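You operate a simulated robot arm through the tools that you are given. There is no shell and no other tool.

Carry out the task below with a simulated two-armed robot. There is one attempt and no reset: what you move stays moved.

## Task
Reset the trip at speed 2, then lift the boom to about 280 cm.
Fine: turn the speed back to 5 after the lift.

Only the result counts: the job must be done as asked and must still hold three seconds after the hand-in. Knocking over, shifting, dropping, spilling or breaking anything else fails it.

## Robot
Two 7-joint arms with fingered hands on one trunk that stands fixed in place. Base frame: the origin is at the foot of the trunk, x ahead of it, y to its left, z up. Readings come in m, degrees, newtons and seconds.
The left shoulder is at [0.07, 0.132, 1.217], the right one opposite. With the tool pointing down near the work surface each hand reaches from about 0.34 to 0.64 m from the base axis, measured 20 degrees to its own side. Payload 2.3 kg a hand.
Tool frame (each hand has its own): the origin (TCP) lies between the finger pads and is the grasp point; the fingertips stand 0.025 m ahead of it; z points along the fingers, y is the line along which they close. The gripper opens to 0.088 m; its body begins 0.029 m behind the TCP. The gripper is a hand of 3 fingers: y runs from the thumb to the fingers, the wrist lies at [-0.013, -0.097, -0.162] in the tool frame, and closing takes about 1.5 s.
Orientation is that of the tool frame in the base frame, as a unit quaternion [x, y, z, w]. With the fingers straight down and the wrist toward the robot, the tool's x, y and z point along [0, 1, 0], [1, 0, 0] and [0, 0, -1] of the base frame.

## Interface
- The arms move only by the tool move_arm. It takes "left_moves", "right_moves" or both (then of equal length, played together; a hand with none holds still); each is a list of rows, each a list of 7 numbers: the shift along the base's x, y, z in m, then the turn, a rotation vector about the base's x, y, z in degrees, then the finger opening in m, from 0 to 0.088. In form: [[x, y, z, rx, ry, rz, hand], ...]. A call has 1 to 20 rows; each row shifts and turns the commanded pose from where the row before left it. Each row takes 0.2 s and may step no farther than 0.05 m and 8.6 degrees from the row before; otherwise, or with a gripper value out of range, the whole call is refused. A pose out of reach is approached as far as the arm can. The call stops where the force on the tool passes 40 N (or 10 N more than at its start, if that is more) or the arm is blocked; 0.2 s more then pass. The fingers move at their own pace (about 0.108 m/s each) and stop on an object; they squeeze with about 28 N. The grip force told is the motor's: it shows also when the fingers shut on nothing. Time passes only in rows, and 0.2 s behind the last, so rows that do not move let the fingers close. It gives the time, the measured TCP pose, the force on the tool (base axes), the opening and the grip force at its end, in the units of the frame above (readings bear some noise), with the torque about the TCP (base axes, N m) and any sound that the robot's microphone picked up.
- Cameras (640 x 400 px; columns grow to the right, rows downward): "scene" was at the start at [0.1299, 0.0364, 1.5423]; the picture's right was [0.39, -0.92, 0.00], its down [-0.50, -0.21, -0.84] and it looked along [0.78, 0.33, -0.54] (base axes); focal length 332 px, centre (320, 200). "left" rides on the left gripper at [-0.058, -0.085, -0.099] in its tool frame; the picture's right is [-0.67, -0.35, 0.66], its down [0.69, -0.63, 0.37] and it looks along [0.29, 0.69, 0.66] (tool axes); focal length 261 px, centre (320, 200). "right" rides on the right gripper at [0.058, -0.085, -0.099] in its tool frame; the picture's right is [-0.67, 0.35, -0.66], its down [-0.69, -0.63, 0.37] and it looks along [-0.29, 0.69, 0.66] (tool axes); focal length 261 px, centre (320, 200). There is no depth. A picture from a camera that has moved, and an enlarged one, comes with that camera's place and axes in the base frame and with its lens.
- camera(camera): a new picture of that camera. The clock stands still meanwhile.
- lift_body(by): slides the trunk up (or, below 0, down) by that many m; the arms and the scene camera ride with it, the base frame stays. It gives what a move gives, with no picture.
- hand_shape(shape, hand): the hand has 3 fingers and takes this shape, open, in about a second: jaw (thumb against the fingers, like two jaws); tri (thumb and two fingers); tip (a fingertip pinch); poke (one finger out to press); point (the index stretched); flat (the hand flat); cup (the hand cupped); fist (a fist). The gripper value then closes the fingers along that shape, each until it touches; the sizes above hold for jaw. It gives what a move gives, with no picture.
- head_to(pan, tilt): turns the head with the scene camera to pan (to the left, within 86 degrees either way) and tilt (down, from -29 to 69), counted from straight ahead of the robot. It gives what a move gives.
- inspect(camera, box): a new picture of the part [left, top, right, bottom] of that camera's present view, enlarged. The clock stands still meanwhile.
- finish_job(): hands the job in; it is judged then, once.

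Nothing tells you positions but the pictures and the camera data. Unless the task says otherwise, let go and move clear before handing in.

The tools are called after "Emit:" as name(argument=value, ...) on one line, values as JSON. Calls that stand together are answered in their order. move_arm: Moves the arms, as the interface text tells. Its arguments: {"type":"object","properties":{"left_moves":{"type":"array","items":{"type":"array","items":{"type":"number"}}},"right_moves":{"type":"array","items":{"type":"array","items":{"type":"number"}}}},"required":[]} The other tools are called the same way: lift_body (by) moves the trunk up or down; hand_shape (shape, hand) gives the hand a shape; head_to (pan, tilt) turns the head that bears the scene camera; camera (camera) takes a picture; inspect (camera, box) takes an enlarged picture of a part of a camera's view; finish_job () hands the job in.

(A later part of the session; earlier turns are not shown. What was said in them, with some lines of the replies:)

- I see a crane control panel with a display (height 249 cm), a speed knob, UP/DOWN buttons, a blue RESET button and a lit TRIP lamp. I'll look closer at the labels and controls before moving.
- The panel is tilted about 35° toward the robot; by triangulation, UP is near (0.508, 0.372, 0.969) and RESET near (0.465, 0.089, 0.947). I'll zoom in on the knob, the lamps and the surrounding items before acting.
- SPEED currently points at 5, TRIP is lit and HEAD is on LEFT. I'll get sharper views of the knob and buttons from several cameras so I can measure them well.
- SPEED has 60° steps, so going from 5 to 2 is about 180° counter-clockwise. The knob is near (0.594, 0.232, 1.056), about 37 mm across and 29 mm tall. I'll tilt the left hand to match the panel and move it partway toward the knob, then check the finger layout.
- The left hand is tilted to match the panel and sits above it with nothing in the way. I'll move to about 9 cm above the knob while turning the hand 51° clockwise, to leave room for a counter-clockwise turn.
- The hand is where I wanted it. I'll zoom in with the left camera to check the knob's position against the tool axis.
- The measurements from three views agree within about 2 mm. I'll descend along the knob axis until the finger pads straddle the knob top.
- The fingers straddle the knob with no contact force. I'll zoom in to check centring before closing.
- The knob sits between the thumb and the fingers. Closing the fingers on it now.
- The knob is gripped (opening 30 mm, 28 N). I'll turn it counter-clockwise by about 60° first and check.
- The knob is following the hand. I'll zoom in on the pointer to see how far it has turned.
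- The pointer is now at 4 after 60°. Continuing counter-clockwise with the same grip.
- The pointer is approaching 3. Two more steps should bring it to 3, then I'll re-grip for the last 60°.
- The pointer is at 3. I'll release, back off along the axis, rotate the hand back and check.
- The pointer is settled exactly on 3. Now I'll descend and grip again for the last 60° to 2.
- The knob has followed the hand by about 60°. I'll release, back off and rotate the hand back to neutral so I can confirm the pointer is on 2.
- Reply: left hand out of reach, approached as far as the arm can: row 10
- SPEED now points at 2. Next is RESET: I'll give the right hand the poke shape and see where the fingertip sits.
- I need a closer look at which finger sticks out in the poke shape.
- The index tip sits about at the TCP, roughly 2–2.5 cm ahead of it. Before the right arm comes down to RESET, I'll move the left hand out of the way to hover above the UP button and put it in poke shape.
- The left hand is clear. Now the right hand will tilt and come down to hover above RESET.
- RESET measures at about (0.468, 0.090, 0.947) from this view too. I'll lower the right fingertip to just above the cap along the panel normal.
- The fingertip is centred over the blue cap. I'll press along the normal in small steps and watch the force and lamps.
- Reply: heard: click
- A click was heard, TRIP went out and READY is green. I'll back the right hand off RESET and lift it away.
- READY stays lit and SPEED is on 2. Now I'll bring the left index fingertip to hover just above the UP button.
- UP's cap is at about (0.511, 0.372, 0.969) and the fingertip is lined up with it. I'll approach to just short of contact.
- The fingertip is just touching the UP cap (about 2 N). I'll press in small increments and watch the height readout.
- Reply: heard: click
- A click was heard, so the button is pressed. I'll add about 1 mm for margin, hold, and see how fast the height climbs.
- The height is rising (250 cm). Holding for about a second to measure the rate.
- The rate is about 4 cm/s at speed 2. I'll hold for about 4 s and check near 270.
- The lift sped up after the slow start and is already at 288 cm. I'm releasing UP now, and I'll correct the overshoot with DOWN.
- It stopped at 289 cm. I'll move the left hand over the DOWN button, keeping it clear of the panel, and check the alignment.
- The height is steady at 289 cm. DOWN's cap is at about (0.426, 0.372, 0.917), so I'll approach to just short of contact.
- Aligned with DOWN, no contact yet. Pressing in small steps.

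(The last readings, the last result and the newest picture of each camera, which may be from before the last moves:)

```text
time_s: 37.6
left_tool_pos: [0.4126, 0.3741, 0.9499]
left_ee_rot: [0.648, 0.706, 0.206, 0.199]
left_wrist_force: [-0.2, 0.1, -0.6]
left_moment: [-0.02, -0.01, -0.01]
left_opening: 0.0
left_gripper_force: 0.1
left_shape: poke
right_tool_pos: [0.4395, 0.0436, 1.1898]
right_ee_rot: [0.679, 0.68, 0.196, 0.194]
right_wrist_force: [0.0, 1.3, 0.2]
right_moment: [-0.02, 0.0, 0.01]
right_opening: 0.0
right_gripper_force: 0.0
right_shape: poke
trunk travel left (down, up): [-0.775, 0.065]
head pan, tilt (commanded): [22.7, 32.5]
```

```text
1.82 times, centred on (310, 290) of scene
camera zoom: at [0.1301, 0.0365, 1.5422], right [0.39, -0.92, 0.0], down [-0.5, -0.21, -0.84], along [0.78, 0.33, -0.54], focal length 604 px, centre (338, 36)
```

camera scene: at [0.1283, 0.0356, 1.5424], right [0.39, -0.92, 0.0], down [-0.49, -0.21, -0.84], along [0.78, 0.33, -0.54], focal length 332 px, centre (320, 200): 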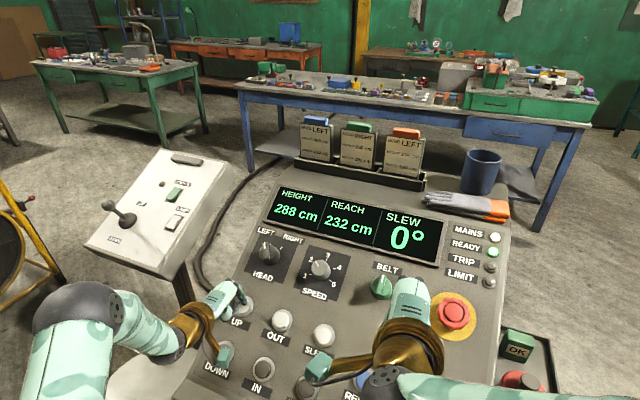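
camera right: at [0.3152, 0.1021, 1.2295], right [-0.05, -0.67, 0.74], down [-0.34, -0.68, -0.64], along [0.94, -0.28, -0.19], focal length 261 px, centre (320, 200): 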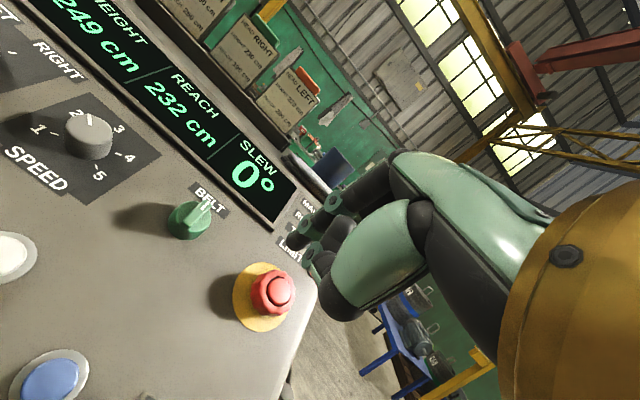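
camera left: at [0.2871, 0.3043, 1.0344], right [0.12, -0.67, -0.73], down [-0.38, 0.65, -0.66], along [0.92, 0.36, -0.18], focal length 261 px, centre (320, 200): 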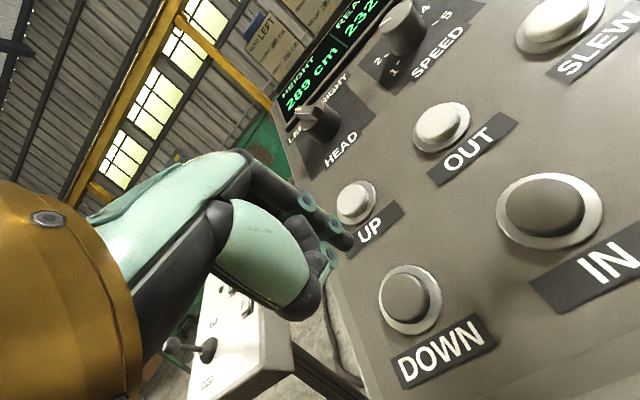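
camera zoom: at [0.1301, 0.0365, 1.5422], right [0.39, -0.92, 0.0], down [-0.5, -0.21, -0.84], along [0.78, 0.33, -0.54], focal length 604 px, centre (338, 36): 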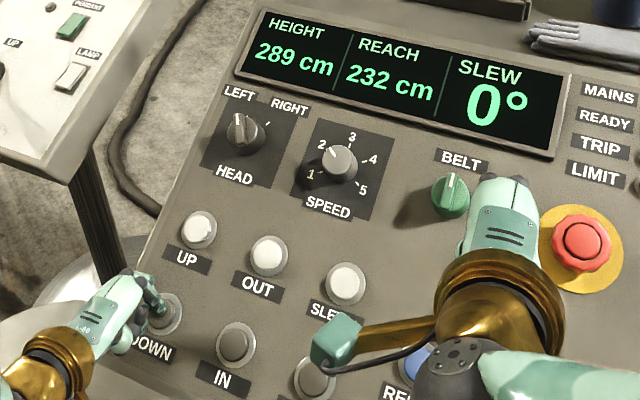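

No contact yet, so I'll continue in small steps.

Emit:
move_arm(left_moves=[[0.0014, 0, -0.0021, 0, 0, 0, 0.0], [0.0014, 0, -0.0021, 0, 0, 0, 0.0]])

Emit:
inspect(camera="scene", box=[180, 180, 440, 400])

```text
time_s: 38.2
left_tool_pos: [0.4138, 0.3714, 0.948]
left_ee_rot: [0.648, 0.705, 0.206, 0.2]
left_wrist_force: [-1.8, 0.3, 1.5]
left_moment: [0.02, 0.01, 0.0]
left_opening: 0.0
left_gripper_force: 0.1
left_shape: poke
right_tool_pos: [0.4393, 0.0434, 1.1912]
right_ee_rot: [0.679, 0.68, 0.196, 0.195]
right_wrist_force: [-0.3, -0.3, -0.7]
right_moment: [-0.01, -0.05, 0.01]
right_opening: 0.0
right_gripper_force: 0.2
right_shape: poke
trunk travel left (down, up): [-0.775, 0.065]
head pan, tilt (commanded): [22.7, 32.5]
heard: click
```

```text
1.82 times, centred on (310, 290) of scene
camera zoom: at [0.1284, 0.0364, 1.5424], right [0.39, -0.92, 0.0], down [-0.49, -0.21, -0.84], along [0.78, 0.33, -0.54], focal length 604 px, centre (338, 36)
```

zoom: 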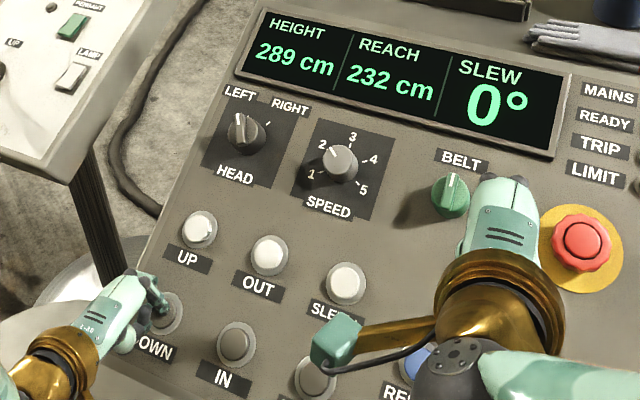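

DOWN clicked. I'll hold briefly and check often this time, because the speed ramps up.

Emit:
move_arm(left_moves=[[0.0005, 0, -0.0008, 0, 0, 0, 0.0], [0, 0, 0, 0, 0, 0, 0.0]])

Emit:
inspect(camera="scene", box=[240, 180, 440, 300])

```text
time_s: 38.8
left_tool_pos: [0.4147, 0.3721, 0.9465]
left_ee_rot: [0.649, 0.705, 0.206, 0.2]
left_wrist_force: [-0.7, 1.4, 3.5]
left_moment: [0.08, -0.01, 0.03]
left_opening: 0.0003
left_gripper_force: 0.1
left_shape: poke
right_tool_pos: [0.4384, 0.0429, 1.1904]
right_ee_rot: [0.679, 0.68, 0.196, 0.195]
right_wrist_force: [0.2, -0.2, 0.3]
right_moment: [0.01, 0.0, -0.01]
right_opening: 0.0
right_gripper_force: 0.1
right_shape: poke
trunk travel left (down, up): [-0.775, 0.065]
head pan, tilt (commanded): [22.7, 32.5]
```

```text
3.20 times, centred on (340, 240) of scene
camera zoom: at [0.1283, 0.0362, 1.5424], right [0.39, -0.92, 0.0], down [-0.49, -0.21, -0.84], along [0.78, 0.33, -0.54], focal length 1063 px, centre (256, 72)
```

zoom: 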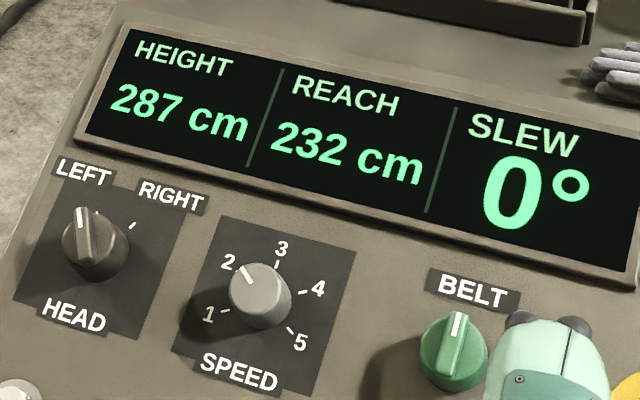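

287 cm and descending slowly. Holding about 0.8 s more.

Emit:
move_arm(left_moves=[[0, 0, 0, 0, 0, 0, 0.0], [0, 0, 0, 0, 0, 0, 0.0], [0, 0, 0, 0, 0, 0, 0.0]])

Emit:
inspect(camera="scene", box=[240, 180, 440, 300])

```text
time_s: 39.6
left_tool_pos: [0.4139, 0.3726, 0.9466]
left_ee_rot: [0.648, 0.705, 0.206, 0.2]
left_wrist_force: [-1.8, 2.5, 3.7]
left_moment: [0.06, 0.0, 0.01]
left_opening: 0.0
left_gripper_force: 0.1
left_shape: poke
right_tool_pos: [0.4384, 0.0435, 1.1918]
right_ee_rot: [0.68, 0.68, 0.196, 0.195]
right_wrist_force: [-0.6, 0.2, -0.5]
right_moment: [-0.04, 0.02, 0.0]
right_opening: 0.0002
right_gripper_force: 0.1
right_shape: poke
trunk travel left (down, up): [-0.775, 0.065]
head pan, tilt (commanded): [22.7, 32.5]
```

```text
3.20 times, centred on (340, 240) of scene
camera zoom: at [0.1283, 0.0363, 1.5424], right [0.39, -0.92, 0.0], down [-0.49, -0.21, -0.84], along [0.78, 0.33, -0.54], focal length 1063 px, centre (256, 72)
```

zoom: 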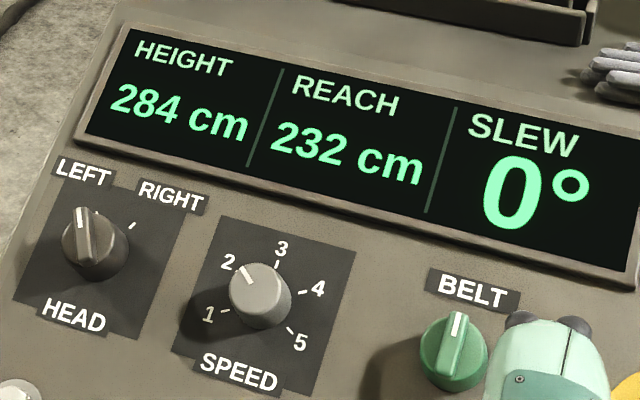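

284 cm. One more short hold, then check.

Emit:
move_arm(left_moves=[[0, 0, 0, 0, 0, 0, 0.0]])

Emit:
inspect(camera="scene", box=[240, 180, 440, 300])

```text
time_s: 40.0
left_tool_pos: [0.4144, 0.3719, 0.9466]
left_ee_rot: [0.649, 0.705, 0.206, 0.2]
left_wrist_force: [-1.6, 2.3, 2.9]
left_moment: [0.06, -0.03, 0.03]
left_opening: 0.0
left_gripper_force: 0.0
left_shape: poke
right_tool_pos: [0.4394, 0.0431, 1.1895]
right_ee_rot: [0.679, 0.68, 0.196, 0.194]
right_wrist_force: [0.3, 0.8, 0.3]
right_moment: [-0.02, -0.04, 0.0]
right_opening: 0.0
right_gripper_force: 0.1
right_shape: poke
trunk travel left (down, up): [-0.775, 0.065]
head pan, tilt (commanded): [22.7, 32.5]
```

```text
3.20 times, centred on (340, 240) of scene
camera zoom: at [0.1283, 0.0363, 1.5424], right [0.39, -0.92, 0.0], down [-0.49, -0.21, -0.84], along [0.78, 0.33, -0.54], focal length 1063 px, centre (256, 72)
```

zoom: 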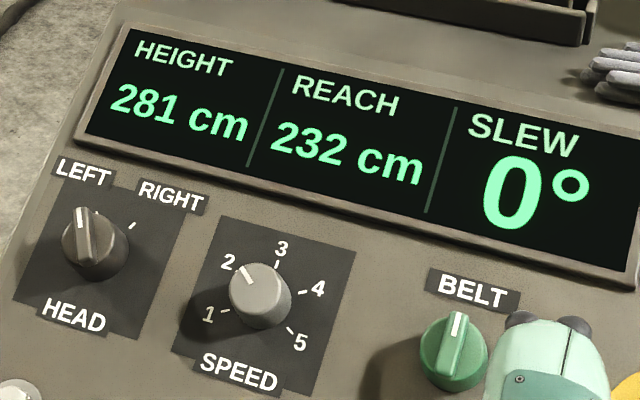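

281 cm. Releasing now should leave it at about 280.

Emit:
move_arm(left_moves=[[-0.014, 0, 0.022, 0, 0, 0, 0.0], [-0.005, 0, 0.02, 0, 0, 0, 0.0]])

Emit:
inspect(camera="scene", box=[240, 180, 440, 300])

Emit:
camera(camera="scene")

```text
time_s: 40.6
left_tool_pos: [0.3943, 0.3719, 0.9888]
left_ee_rot: [0.649, 0.705, 0.205, 0.2]
left_wrist_force: [0.0, -0.2, 0.2]
left_moment: [0.02, -0.04, 0.0]
left_opening: 0.0
left_gripper_force: 0.2
left_shape: poke
right_tool_pos: [0.4395, 0.0433, 1.1913]
right_ee_rot: [0.68, 0.679, 0.196, 0.195]
right_wrist_force: [0.1, -0.2, 0.0]
right_moment: [-0.01, -0.03, 0.01]
right_opening: 0.0001
right_gripper_force: 0.1
right_shape: poke
trunk travel left (down, up): [-0.775, 0.065]
head pan, tilt (commanded): [22.7, 32.5]
```

```text
3.20 times, centred on (340, 240) of scene
camera zoom: at [0.1289, 0.0357, 1.5423], right [0.39, -0.92, 0.0], down [-0.5, -0.21, -0.84], along [0.78, 0.33, -0.54], focal length 1063 px, centre (256, 72)
```

zoom: 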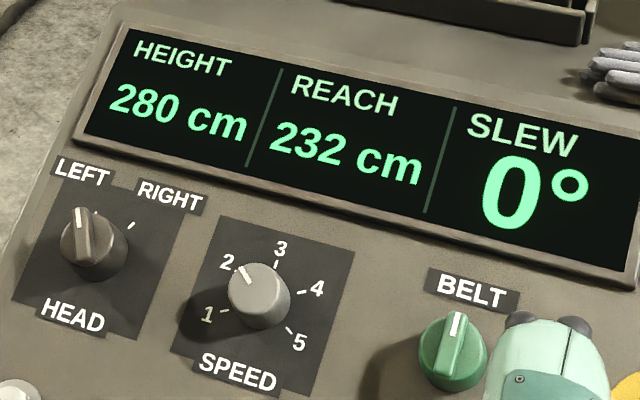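

```text
taken
camera scene: at [0.1289, 0.0357, 1.5423], right [0.39, -0.92, 0.0], down [-0.5, -0.21, -0.84], along [0.78, 0.33, -0.54], focal length 332 px, centre (320, 200)
```

scene: 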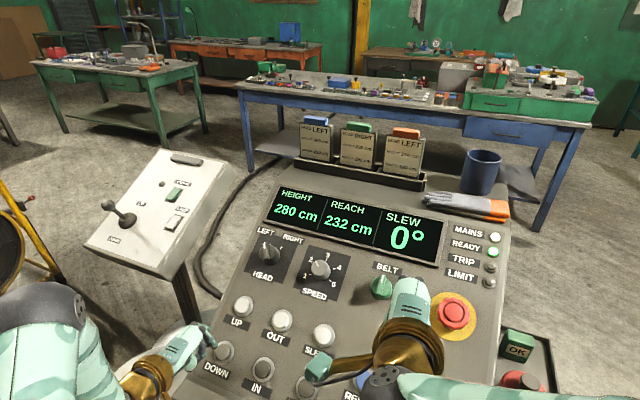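

The readout shows 280 cm with READY lit. Next is turning SPEED back to 5: I'll first move the right arm clear to the right and up, and bring the left hand up before reopening it to jaw.

Emit:
move_arm(left_moves=[[0.0214, -0.008, 0.028, 0, 0, 0, 0.0], [0.0214, -0.008, 0.028, 0, 0, 0, 0.0], [0.0214, -0.008, 0.028, 0, 0, 0, 0.0], [0.0214, -0.008, 0.028, 0, 0, 0, 0.0], [0, 0, 0, 0, 0, 0, 0.0]], right_moves=[[0, -0.02, 0.03, 0, 8, 0, 0.0], [0, -0.04, 0.025, 0, 8, 0, 0.0], [0, -0.04, 0.025, 0, 8, 0, 0.0], [0, -0.04, 0.02, 0, 8, 0, 0.0], [0, 0, 0, 0, 0, 0, 0.0]])

Emit:
camera(camera="scene")

```text
time_s: 41.8
left_tool_pos: [0.4831, 0.3417, 1.1024]
left_ee_rot: [0.649, 0.705, 0.205, 0.199]
left_wrist_force: [-0.5, 0.2, -0.3]
left_moment: [0.0, -0.02, 0.0]
left_opening: 0.0001
left_gripper_force: 0.1
left_shape: poke
right_tool_pos: [0.439, -0.0977, 1.2867]
right_ee_rot: [0.707, 0.707, 0.0, -0.001]
right_wrist_force: [0.1, 0.0, -0.3]
right_moment: [-0.04, 0.03, 0.01]
right_opening: 0.0002
right_gripper_force: 0.1
right_shape: poke
trunk travel left (down, up): [-0.775, 0.065]
head pan, tilt (commanded): [22.7, 32.5]
```

```text
taken
camera scene: at [0.1296, 0.0369, 1.5423], right [0.39, -0.92, 0.0], down [-0.5, -0.21, -0.84], along [0.78, 0.33, -0.54], focal length 332 px, centre (320, 200)
```

scene: 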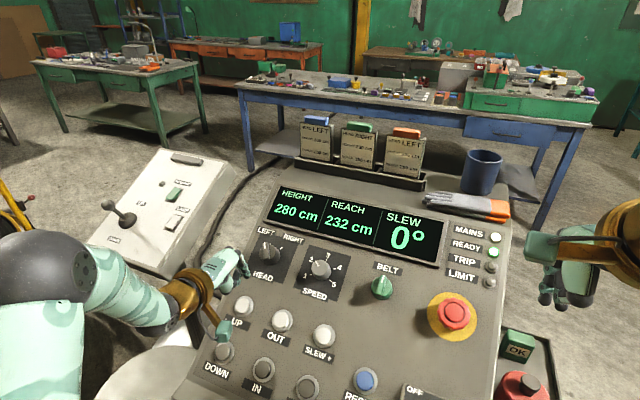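

The right arm is clear. Switching the left hand to jaw and moving to a pre-grasp above the knob, turned counter-clockwise this time.

Emit:
hand_shape(hand="left", shape="jaw")

Emit:
move_arm(left_moves=[[0.01, -0.02, 0.01, -5.86, 0, 5.7, 0.075], [0.01, -0.02, 0.01, -4.36, 0, 6.7, 0.075], [0.01, -0.02, 0.01, -4.36, 0, 6.7, 0.075], [0.01, -0.02, 0.01, -4.36, 0, 6.7, 0.075], [0.01, -0.0075, -0.009, -4.36, 0, 6.7, 0.075], [0.01, -0.0075, -0.009, -4.36, 0, 6.7, 0.075], [0.01, -0.0075, -0.009, -4.36, 0, 6.7, 0.075], [0.009, -0.007, -0.009, -4.36, 0, 6.7, 0.075], [0, 0, 0, 0, 0, 0, 0.075]])

Emit:
camera(camera="scene")

Emit:
camera(camera="left")

```text
time_s: 42.7
left_tool_pos: [0.4846, 0.3426, 1.1006]
left_ee_rot: [0.649, 0.705, 0.205, 0.199]
left_wrist_force: [-0.1, -0.4, -0.5]
left_moment: [0.01, 0.01, 0.04]
left_opening: 0.0882
left_gripper_force: 0.2
left_shape: jaw
right_tool_pos: [0.4402, -0.0976, 1.2865]
right_ee_rot: [0.707, 0.708, 0.001, 0.0]
right_wrist_force: [-0.7, 1.0, 0.1]
right_moment: [-0.01, 0.0, 0.01]
right_opening: 0.0001
right_gripper_force: 0.0
right_shape: poke
trunk travel left (down, up): [-0.775, 0.065]
head pan, tilt (commanded): [22.7, 32.5]
```

```text
time_s: 44.7
left_tool_pos: [0.5596, 0.2311, 1.1046]
left_ee_rot: [0.181, 0.942, 0.054, 0.279]
left_wrist_force: [0.8, -0.5, -0.2]
left_moment: [0.0, -0.05, 0.0]
left_opening: 0.0753
left_gripper_force: 0.1
left_shape: jaw
right_tool_pos: [0.4409, -0.0979, 1.2871]
right_ee_rot: [0.707, 0.707, 0.001, 0.0]
right_wrist_force: [0.6, 0.1, 0.1]
right_moment: [0.0, 0.0, -0.03]
right_opening: 0.0001
right_gripper_force: 0.1
right_shape: poke
trunk travel left (down, up): [-0.775, 0.065]
head pan, tilt (commanded): [22.7, 32.5]
```

```text
taken
camera scene: at [0.1299, 0.0362, 1.5423], right [0.39, -0.92, 0.0], down [-0.5, -0.21, -0.84], along [0.78, 0.33, -0.54], focal length 332 px, centre (320, 200)
```

scene: 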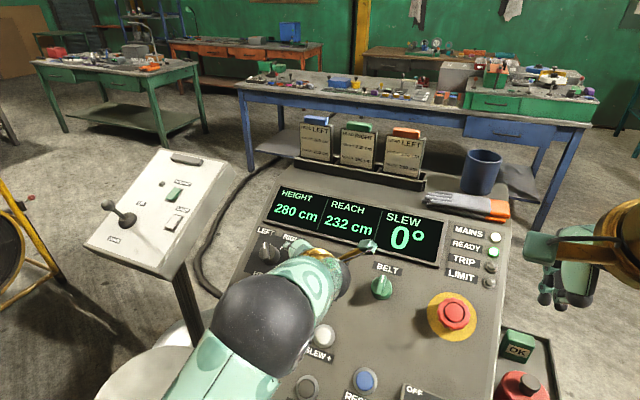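

```text
taken
camera left: at [0.5261, 0.1301, 1.1993], right [0.77, -0.57, -0.28], down [-0.53, -0.33, -0.78], along [0.35, 0.75, -0.56], focal length 261 px, centre (320, 200)
```

left: 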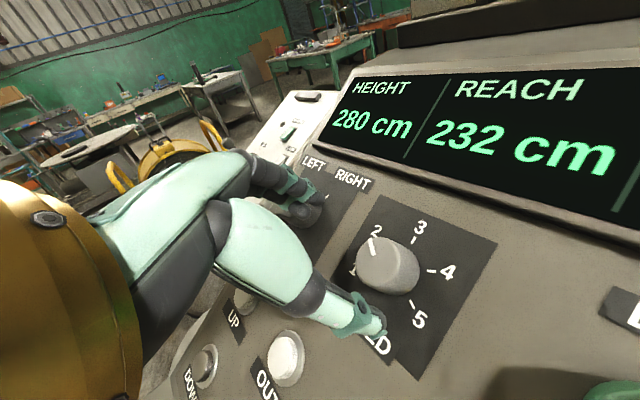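

The pre-grasp is good and the pointer is still on 2. Descending and gripping the knob.

Emit:
move_arm(left_moves=[[0.0115, 0.0005, -0.016, 0, 0, 0, 0.075], [0.0115, 0.0005, -0.016, 0, 0, 0, 0.075], [0.011, 0, -0.015, 0, 0, 0, 0.075], [0, 0, 0, 0, 0, 0, 0.03], [0, 0, 0, 0, 0, 0, 0.03], [0, 0, 0, 0, 0, 0, 0.0], [0, 0, 0, 0, 0, 0, 0.0], [0, 0, 0, 0, 0, 0, 0.0]])

Emit:
inspect(camera="left", box=[230, 150, 450, 350])

```text
time_s: 46.5
left_tool_pos: [0.5949, 0.2315, 1.0562]
left_ee_rot: [0.181, 0.942, 0.054, 0.279]
left_wrist_force: [-0.3, -1.1, -2.1]
left_moment: [-0.01, -0.01, 0.03]
left_opening: 0.0291
left_gripper_force: 28.3
left_shape: jaw
right_tool_pos: [0.4404, -0.0976, 1.2865]
right_ee_rot: [0.707, 0.707, 0.001, 0.0]
right_wrist_force: [0.8, 0.4, -0.4]
right_moment: [0.03, -0.01, -0.01]
right_opening: 0.0
right_gripper_force: 0.1
right_shape: poke
trunk travel left (down, up): [-0.775, 0.065]
head pan, tilt (commanded): [22.7, 32.5]
```

```text
2.00 times, centred on (340, 250) of left
camera zoom: at [0.5603, 0.131, 1.1518], right [0.77, -0.57, -0.28], down [-0.53, -0.33, -0.78], along [0.35, 0.75, -0.56], focal length 521 px, centre (280, 100)
```

zoom: 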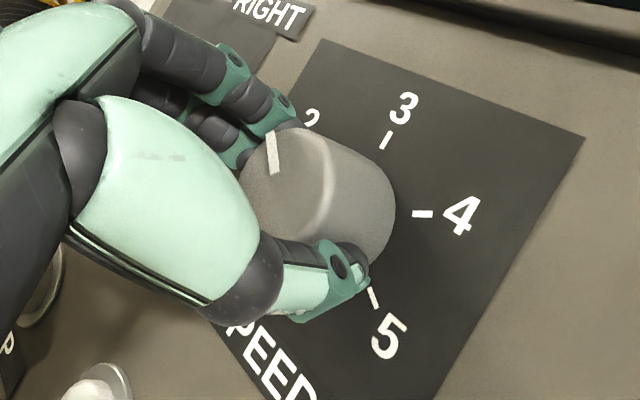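

A good grip (28 N). Turning clockwise about 119°, from 2 toward 4.

Emit:
move_arm(left_moves=[[0, 0, 0, 4.65, 0, -7.1, 0.0], [0, 0, 0, 4.65, 0, -7.1, 0.0], [0, 0, 0, 4.65, 0, -7.1, 0.0], [0, 0, 0, 4.65, 0, -7.1, 0.0], [0, 0, 0, 4.65, 0, -7.1, 0.0], [0, 0, 0, 4.65, 0, -7.1, 0.0], [0, 0, 0, 4.65, 0, -7.1, 0.0]])

Emit:
inspect(camera="left", box=[230, 150, 450, 350])

Emit:
camera(camera="scene")

```text
time_s: 48.1
left_tool_pos: [0.596, 0.2323, 1.0572]
left_ee_rot: [0.623, 0.728, 0.187, 0.215]
left_wrist_force: [2.3, -1.0, 2.3]
left_moment: [-0.05, 0.05, 0.0]
left_opening: 0.0285
left_gripper_force: 28.5
left_shape: jaw
right_tool_pos: [0.4409, -0.0975, 1.288]
right_ee_rot: [0.707, 0.708, 0.001, 0.0]
right_wrist_force: [-0.7, 0.8, 0.4]
right_moment: [0.01, -0.04, 0.02]
right_opening: 0.0001
right_gripper_force: 0.1
right_shape: poke
trunk travel left (down, up): [-0.775, 0.065]
head pan, tilt (commanded): [22.7, 32.5]
```

```text
2.00 times, centred on (340, 250) of left
camera zoom: at [0.4791, 0.1612, 1.0984], right [0.16, -0.71, -0.68], down [-0.41, 0.58, -0.7], along [0.9, 0.39, -0.2], focal length 521 px, centre (280, 100)
```

zoom: 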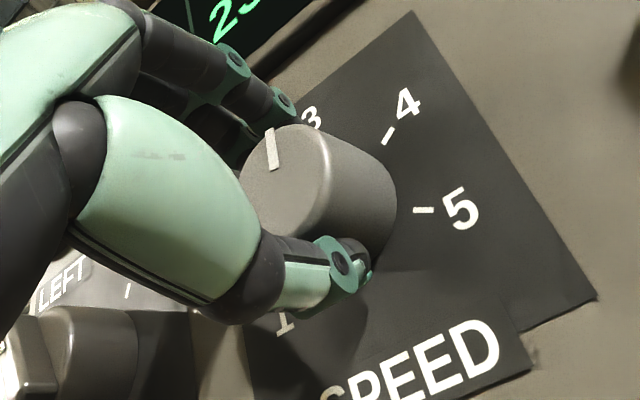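

```text
taken
camera scene: at [0.13, 0.0356, 1.5423], right [0.39, -0.92, 0.0], down [-0.5, -0.21, -0.84], along [0.78, 0.33, -0.54], focal length 332 px, centre (320, 200)
```

scene: 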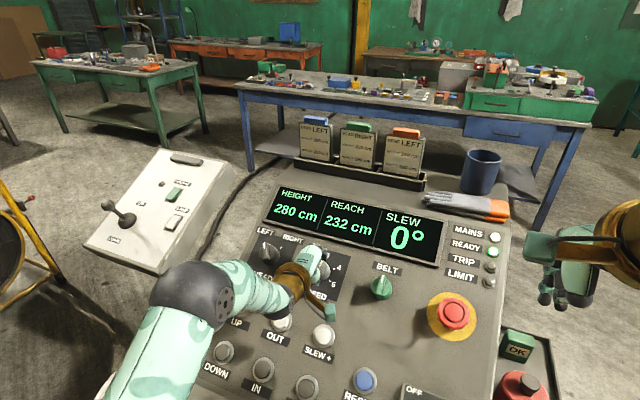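

The pointer is at about 3 and everything else is steady. Continuing clockwise another 60°.

Emit:
move_arm(left_moves=[[0, 0, 0, 4.65, 0, -7.1, 0.0], [0, 0, 0, 4.65, 0, -7.1, 0.0], [0, 0, 0, 4.65, 0, -7.1, 0.0], [0, 0, 0, 4.65, 0, -7.1, 0.0], [0, 0, 0, 4.65, 0, -7.1, 0.0], [0, 0, 0, 4.65, 0, -7.1, 0.0], [0, 0, 0, 4.65, 0, -7.1, 0.0]])

Emit:
inspect(camera="left", box=[230, 150, 450, 350])

Emit:
inspect(camera="scene", box=[220, 180, 520, 310])

```text
time_s: 49.7
left_tool_pos: [0.5971, 0.2307, 1.0586]
left_ee_rot: [0.902, 0.323, 0.271, 0.096]
left_wrist_force: [3.5, -1.7, 3.8]
left_moment: [-0.09, -0.14, 0.01]
left_opening: 0.0287
left_gripper_force: 27.9
left_shape: jaw
right_tool_pos: [0.4409, -0.0983, 1.2871]
right_ee_rot: [0.707, 0.707, 0.0, -0.002]
right_wrist_force: [0.0, 0.2, -0.1]
right_moment: [-0.01, -0.01, -0.02]
right_opening: 0.0002
right_gripper_force: 0.0
right_shape: poke
trunk travel left (down, up): [-0.775, 0.065]
head pan, tilt (commanded): [22.7, 32.5]
```

```text
2.00 times, centred on (340, 250) of left
camera zoom: at [0.4598, 0.2593, 1.0859], right [-0.26, -0.15, -0.95], down [0.31, 0.92, -0.23], along [0.92, -0.36, -0.19], focal length 521 px, centre (280, 100)
```

zoom: 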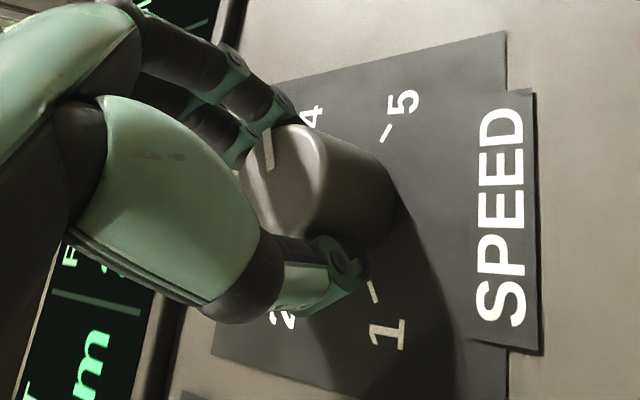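

```text
2.13 times, centred on (370, 245) of scene
camera zoom: at [0.1303, 0.0341, 1.5423], right [0.39, -0.92, 0.0], down [-0.5, -0.21, -0.84], along [0.78, 0.33, -0.54], focal length 708 px, centre (213, 104)
```

zoom: 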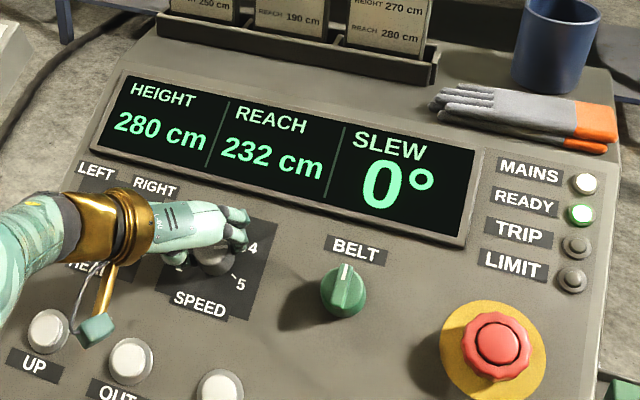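

The pointer is at about 4. Releasing, backing off, and turning the hand back for the last 60°.

Emit:
move_arm(left_moves=[[0, 0, 0, 0, 0, 0, 0.075], [0, 0, 0, 0, 0, 0, 0.075], [0, 0, 0, 0, 0, 0, 0.075], [-0.0135, 0, 0.0215, 0, 0, 0, 0.075], [-0.0135, 0, 0.0215, 0, 0, 0, 0.075], [0, 0, 0, -4.65, 0, 7.1, 0.075], [0, 0, 0, -4.65, 0, 7.1, 0.075], [0, 0, 0, -4.65, 0, 7.1, 0.075], [0, 0, 0, -4.65, 0, 7.1, 0.075], [0, 0, 0, -4.65, 0, 7.1, 0.075], [0, 0, 0, -4.65, 0, 7.1, 0.075], [0, 0, 0, -4.65, 0, 7.1, 0.075], [0, 0, 0, 0, 0, 0, 0.075]])

Emit:
inspect(camera="left", box=[270, 150, 490, 350])

Emit:
inspect(camera="scene", box=[220, 200, 380, 310])

```text
time_s: 52.5
left_tool_pos: [0.568, 0.233, 1.1005]
left_ee_rot: [0.623, 0.729, 0.186, 0.215]
left_wrist_force: [0.6, 0.4, 0.2]
left_moment: [0.0, 0.01, -0.01]
left_opening: 0.0748
left_gripper_force: 0.1
left_shape: jaw
right_tool_pos: [0.4403, -0.0964, 1.2863]
right_ee_rot: [0.707, 0.707, 0.001, 0.0]
right_wrist_force: [0.0, 0.0, 0.8]
right_moment: [0.0, 0.02, 0.02]
right_opening: 0.0002
right_gripper_force: 0.1
right_shape: poke
trunk travel left (down, up): [-0.775, 0.065]
head pan, tilt (commanded): [22.7, 32.5]
```

```text
2.00 times, centred on (380, 250) of left
camera zoom: at [0.4526, 0.1618, 1.1412], right [0.16, -0.71, -0.68], down [-0.41, 0.58, -0.7], along [0.9, 0.39, -0.2], focal length 521 px, centre (200, 100)
```

zoom: 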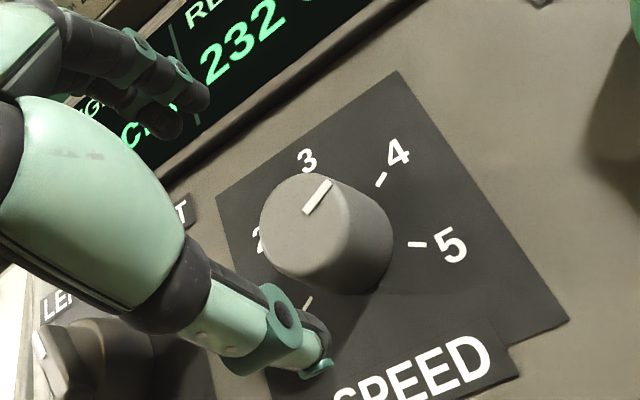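

```text
3.64 times, centred on (300, 255) of scene
camera zoom: at [0.13, 0.0364, 1.5422], right [0.39, -0.92, 0.0], down [-0.5, -0.21, -0.84], along [0.78, 0.33, -0.54], focal length 1208 px, centre (393, 0)
```

zoom: 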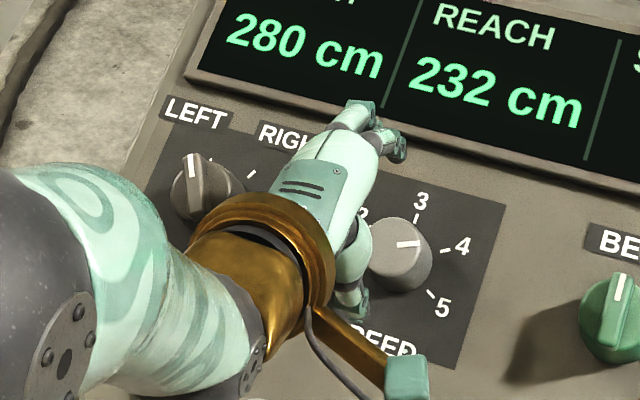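

The pointer is on 4. Gripping again for the last 60° clockwise to 5.

Emit:
move_arm(left_moves=[[0.0135, 0, -0.0215, 0, 0, 0, 0.075], [0.013, -0.001, -0.0215, 0, 0, 0, 0.075], [0, 0, 0, 0, 0, 0, 0.03], [0, 0, 0, 0, 0, 0, 0.03], [0, 0, 0, 0, 0, 0, 0.0], [0, 0, 0, 0, 0, 0, 0.0], [0, 0, 0, 0, 0, 0, 0.0], [0, 0, 0, 4.65, 0, -7.1, 0.0], [0, 0, 0, 4.65, 0, -7.1, 0.0], [0, 0, 0, 4.65, 0, -7.1, 0.0], [0, 0, 0, 4.65, 0, -7.1, 0.0], [0, 0, 0, 4.65, 0, -7.1, 0.0], [0, 0, 0, 4.65, 0, -7.1, 0.0], [0, 0, 0, 4.65, 0, -7.1, 0.0], [0, 0, 0, 0, 0, 0, 0.0]])

Emit:
inspect(camera="left", box=[230, 150, 450, 350])

Emit:
inspect(camera="scene", box=[220, 180, 520, 310])

```text
time_s: 55.7
left_tool_pos: [0.5965, 0.2311, 1.0573]
left_ee_rot: [0.902, 0.323, 0.27, 0.094]
left_wrist_force: [5.2, 0.5, 2.6]
left_moment: [-0.1, -0.14, 0.13]
left_opening: 0.0289
left_gripper_force: 28.5
left_shape: jaw
right_tool_pos: [0.4423, -0.0968, 1.2857]
right_ee_rot: [0.707, 0.707, 0.0, -0.001]
right_wrist_force: [0.3, 0.1, -0.2]
right_moment: [0.02, 0.0, -0.01]
right_opening: 0.0
right_gripper_force: 0.0
right_shape: poke
trunk travel left (down, up): [-0.775, 0.065]
head pan, tilt (commanded): [22.7, 32.5]
```

```text
2.00 times, centred on (340, 250) of left
camera zoom: at [0.4605, 0.2603, 1.085], right [-0.26, -0.15, -0.95], down [0.31, 0.92, -0.23], along [0.92, -0.35, -0.19], focal length 521 px, centre (280, 100)
```

zoom: 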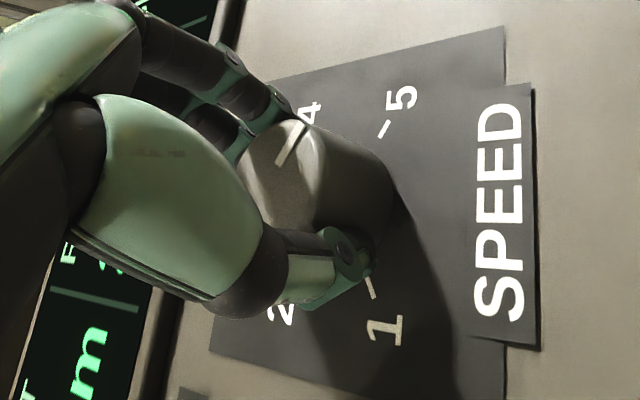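

```text
2.13 times, centred on (370, 245) of scene
camera zoom: at [0.1326, 0.0365, 1.5421], right [0.39, -0.92, 0.0], down [-0.5, -0.21, -0.84], along [0.78, 0.33, -0.54], focal length 708 px, centre (213, 104)
```

zoom: 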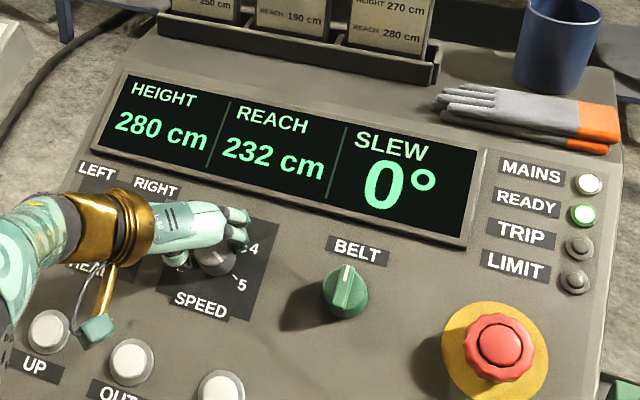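

The pointer now lines up with the 5 tick. Releasing and backing off to verify.

Emit:
move_arm(left_moves=[[0, 0, 0, 0, 0, 0, 0.075], [0, 0, 0, 0, 0, 0, 0.075], [0, 0, 0, 0, 0, 0, 0.075], [-0.0135, 0, 0.0215, 0, 0, 0, 0.075], [-0.0135, 0, 0.0215, 0, 0, 0, 0.075], [-0.015, 0.01, 0.028, 0, 0, 0, 0.075], [-0.015, 0.02, 0.028, 0, 0, 0, 0.075], [-0.01, 0.03, 0.02, 0, 0, 0, 0.075], [-0.01, 0.03, 0.01, 0, 0, 0, 0.075], [0, 0, 0, 0, 0, 0, 0.075]])

Emit:
camera(camera="scene")

Emit:
inspect(camera="scene", box=[220, 200, 380, 310])

Emit:
inspect(camera="scene", box=[400, 200, 560, 300])

```text
time_s: 57.9
left_tool_pos: [0.517, 0.3212, 1.187]
left_ee_rot: [0.902, 0.323, 0.27, 0.095]
left_wrist_force: [-0.5, 0.1, 0.4]
left_moment: [-0.01, -0.01, 0.0]
left_opening: 0.0748
left_gripper_force: 0.1
left_shape: jaw
right_tool_pos: [0.4397, -0.0968, 1.2875]
right_ee_rot: [0.707, 0.707, 0.001, 0.001]
right_wrist_force: [0.3, 0.3, 0.1]
right_moment: [0.0, -0.02, 0.0]
right_opening: 0.0001
right_gripper_force: 0.0
right_shape: poke
trunk travel left (down, up): [-0.775, 0.065]
head pan, tilt (commanded): [22.7, 32.5]
```

```text
taken
camera scene: at [0.13, 0.036, 1.5423], right [0.39, -0.92, 0.0], down [-0.5, -0.21, -0.84], along [0.78, 0.33, -0.54], focal length 332 px, centre (320, 200)
```

scene: 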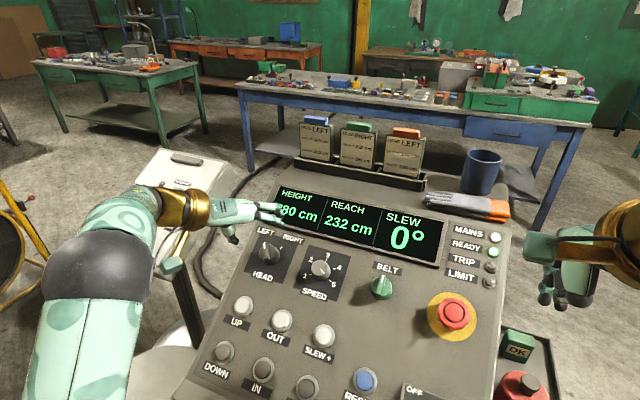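

```text
3.64 times, centred on (300, 255) of scene
camera zoom: at [0.13, 0.036, 1.5423], right [0.39, -0.92, 0.0], down [-0.5, -0.21, -0.84], along [0.78, 0.33, -0.54], focal length 1208 px, centre (393, 0)
```

zoom: 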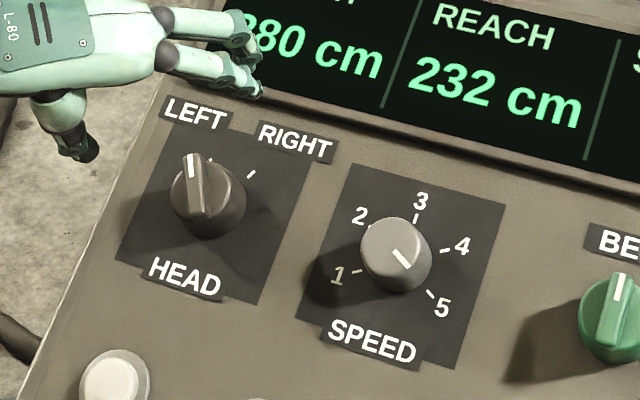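

```text
4.00 times, centred on (480, 250) of scene
camera zoom: at [0.13, 0.036, 1.5423], right [0.39, -0.92, 0.0], down [-0.5, -0.21, -0.84], along [0.78, 0.33, -0.54], focal length 1328 px, centre (-320, 0)
```

zoom: 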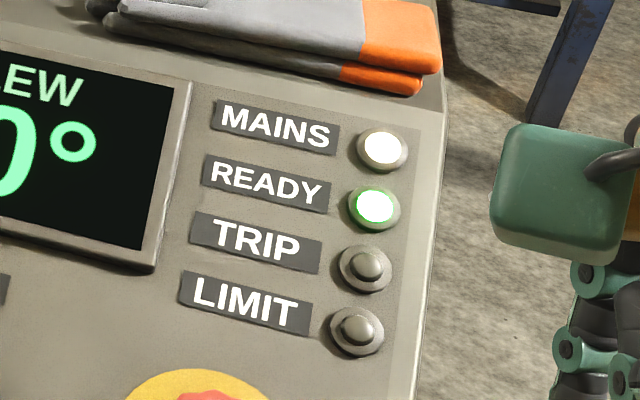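

SPEED is back on 5, READY is lit, TRIP is out and the height reads 280 cm. I'll withdraw the left arm to a clear pose and take a last look at everything.

Emit:
move_arm(left_moves=[[-0.006, 0.001, 0.004, -4.65, 0, 7.1, 0.075], [-0.006, 0.001, 0.004, -4.65, 0, 7.1, 0.075], [-0.006, 0.001, 0.004, -4.65, 0, 7.1, 0.075], [-0.006, 0.001, 0.004, -4.65, 0, 7.1, 0.075], [-0.006, 0.001, 0.004, -4.65, 0, 7.1, 0.075], [-0.006, 0.001, 0.004, -4.65, 0, 7.1, 0.075], [-0.03, 0, 0.038, 0, 8.2, 0, 0.075], [-0.03, 0, 0.038, 0, 8.2, 0, 0.075], [-0.03, 0, 0.038, 0, 8.2, 0, 0.075], [-0.03, 0, 0.038, 0, 8.2, 0, 0.075], [0, 0, 0, 0, 0, 0, 0.075]])

Emit:
camera(camera="scene")

Emit:
inspect(camera="scene", box=[220, 170, 520, 400])

Emit:
inspect(camera="scene", box=[80, 140, 240, 280])

```text
time_s: 60.3
left_tool_pos: [0.3639, 0.3271, 1.3642]
left_ee_rot: [0.705, 0.71, 0.004, 0.001]
left_wrist_force: [-0.8, -0.4, 0.0]
left_moment: [0.03, 0.02, 0.0]
left_opening: 0.0751
left_gripper_force: 0.0
left_shape: jaw
right_tool_pos: [0.44, -0.0967, 1.2866]
right_ee_rot: [0.707, 0.707, 0.0, 0.0]
right_wrist_force: [0.0, 0.4, -0.2]
right_moment: [0.02, 0.02, -0.01]
right_opening: 0.0003
right_gripper_force: 0.0
right_shape: poke
trunk travel left (down, up): [-0.775, 0.065]
head pan, tilt (commanded): [22.7, 32.5]
```

```text
taken
camera scene: at [0.1297, 0.0362, 1.5423], right [0.39, -0.92, 0.0], down [-0.5, -0.21, -0.84], along [0.78, 0.33, -0.54], focal length 332 px, centre (320, 200)
```

scene: 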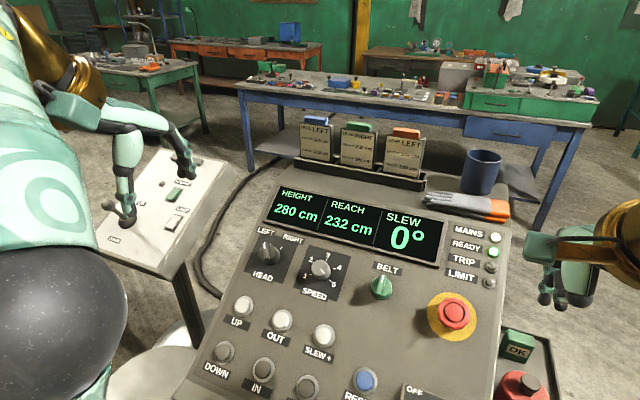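

```text
1.74 times, centred on (370, 285) of scene
camera zoom: at [0.1297, 0.0362, 1.5423], right [0.39, -0.92, 0.0], down [-0.5, -0.21, -0.84], along [0.78, 0.33, -0.54], focal length 578 px, centre (233, 52)
```

zoom: 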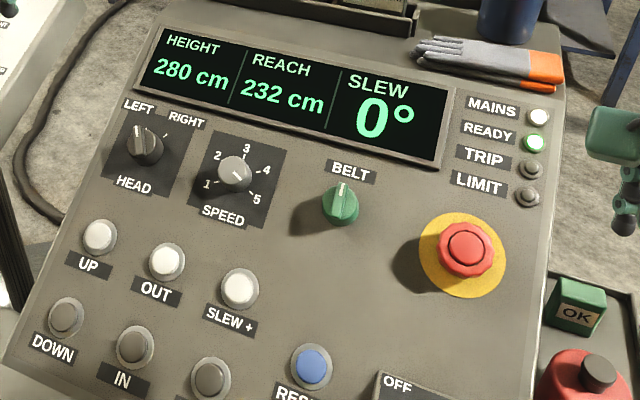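

```text
2.86 times, centred on (160, 210) of scene
camera zoom: at [0.1297, 0.0362, 1.5423], right [0.39, -0.92, 0.0], down [-0.5, -0.21, -0.84], along [0.78, 0.33, -0.54], focal length 949 px, centre (777, 171)
```

zoom: 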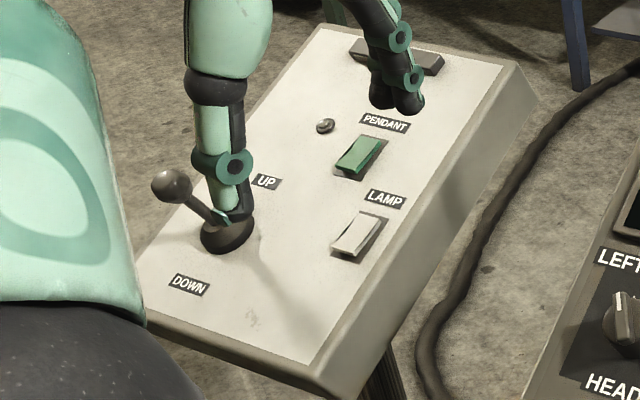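

Height reads 280 cm and has held, SPEED is on 5, READY is lit and TRIP is off. The pendant and the other controls look unchanged and both hands are clear, so I'm handing in.

Emit:
finish_job()

```text
The job is handed in.
```

The trip is reset, the boom is at 280 cm and the speed is back on 5, and I've handed the job in.

- **Reset:** I turned SPEED from 5 to 2 and pressed RESET. The TRIP lamp went out and READY lit.
- **Lift:** I held UP at speed 2. The lift sped up after a slow start and overshot to 289 cm, so I brought it back with short presses of DOWN. The display has read 280 cm since.
- **Speed:** I turned SPEED back to 5 after the lift.

In the last pictures the other controls looked unchanged and both hands were clear of the panel.
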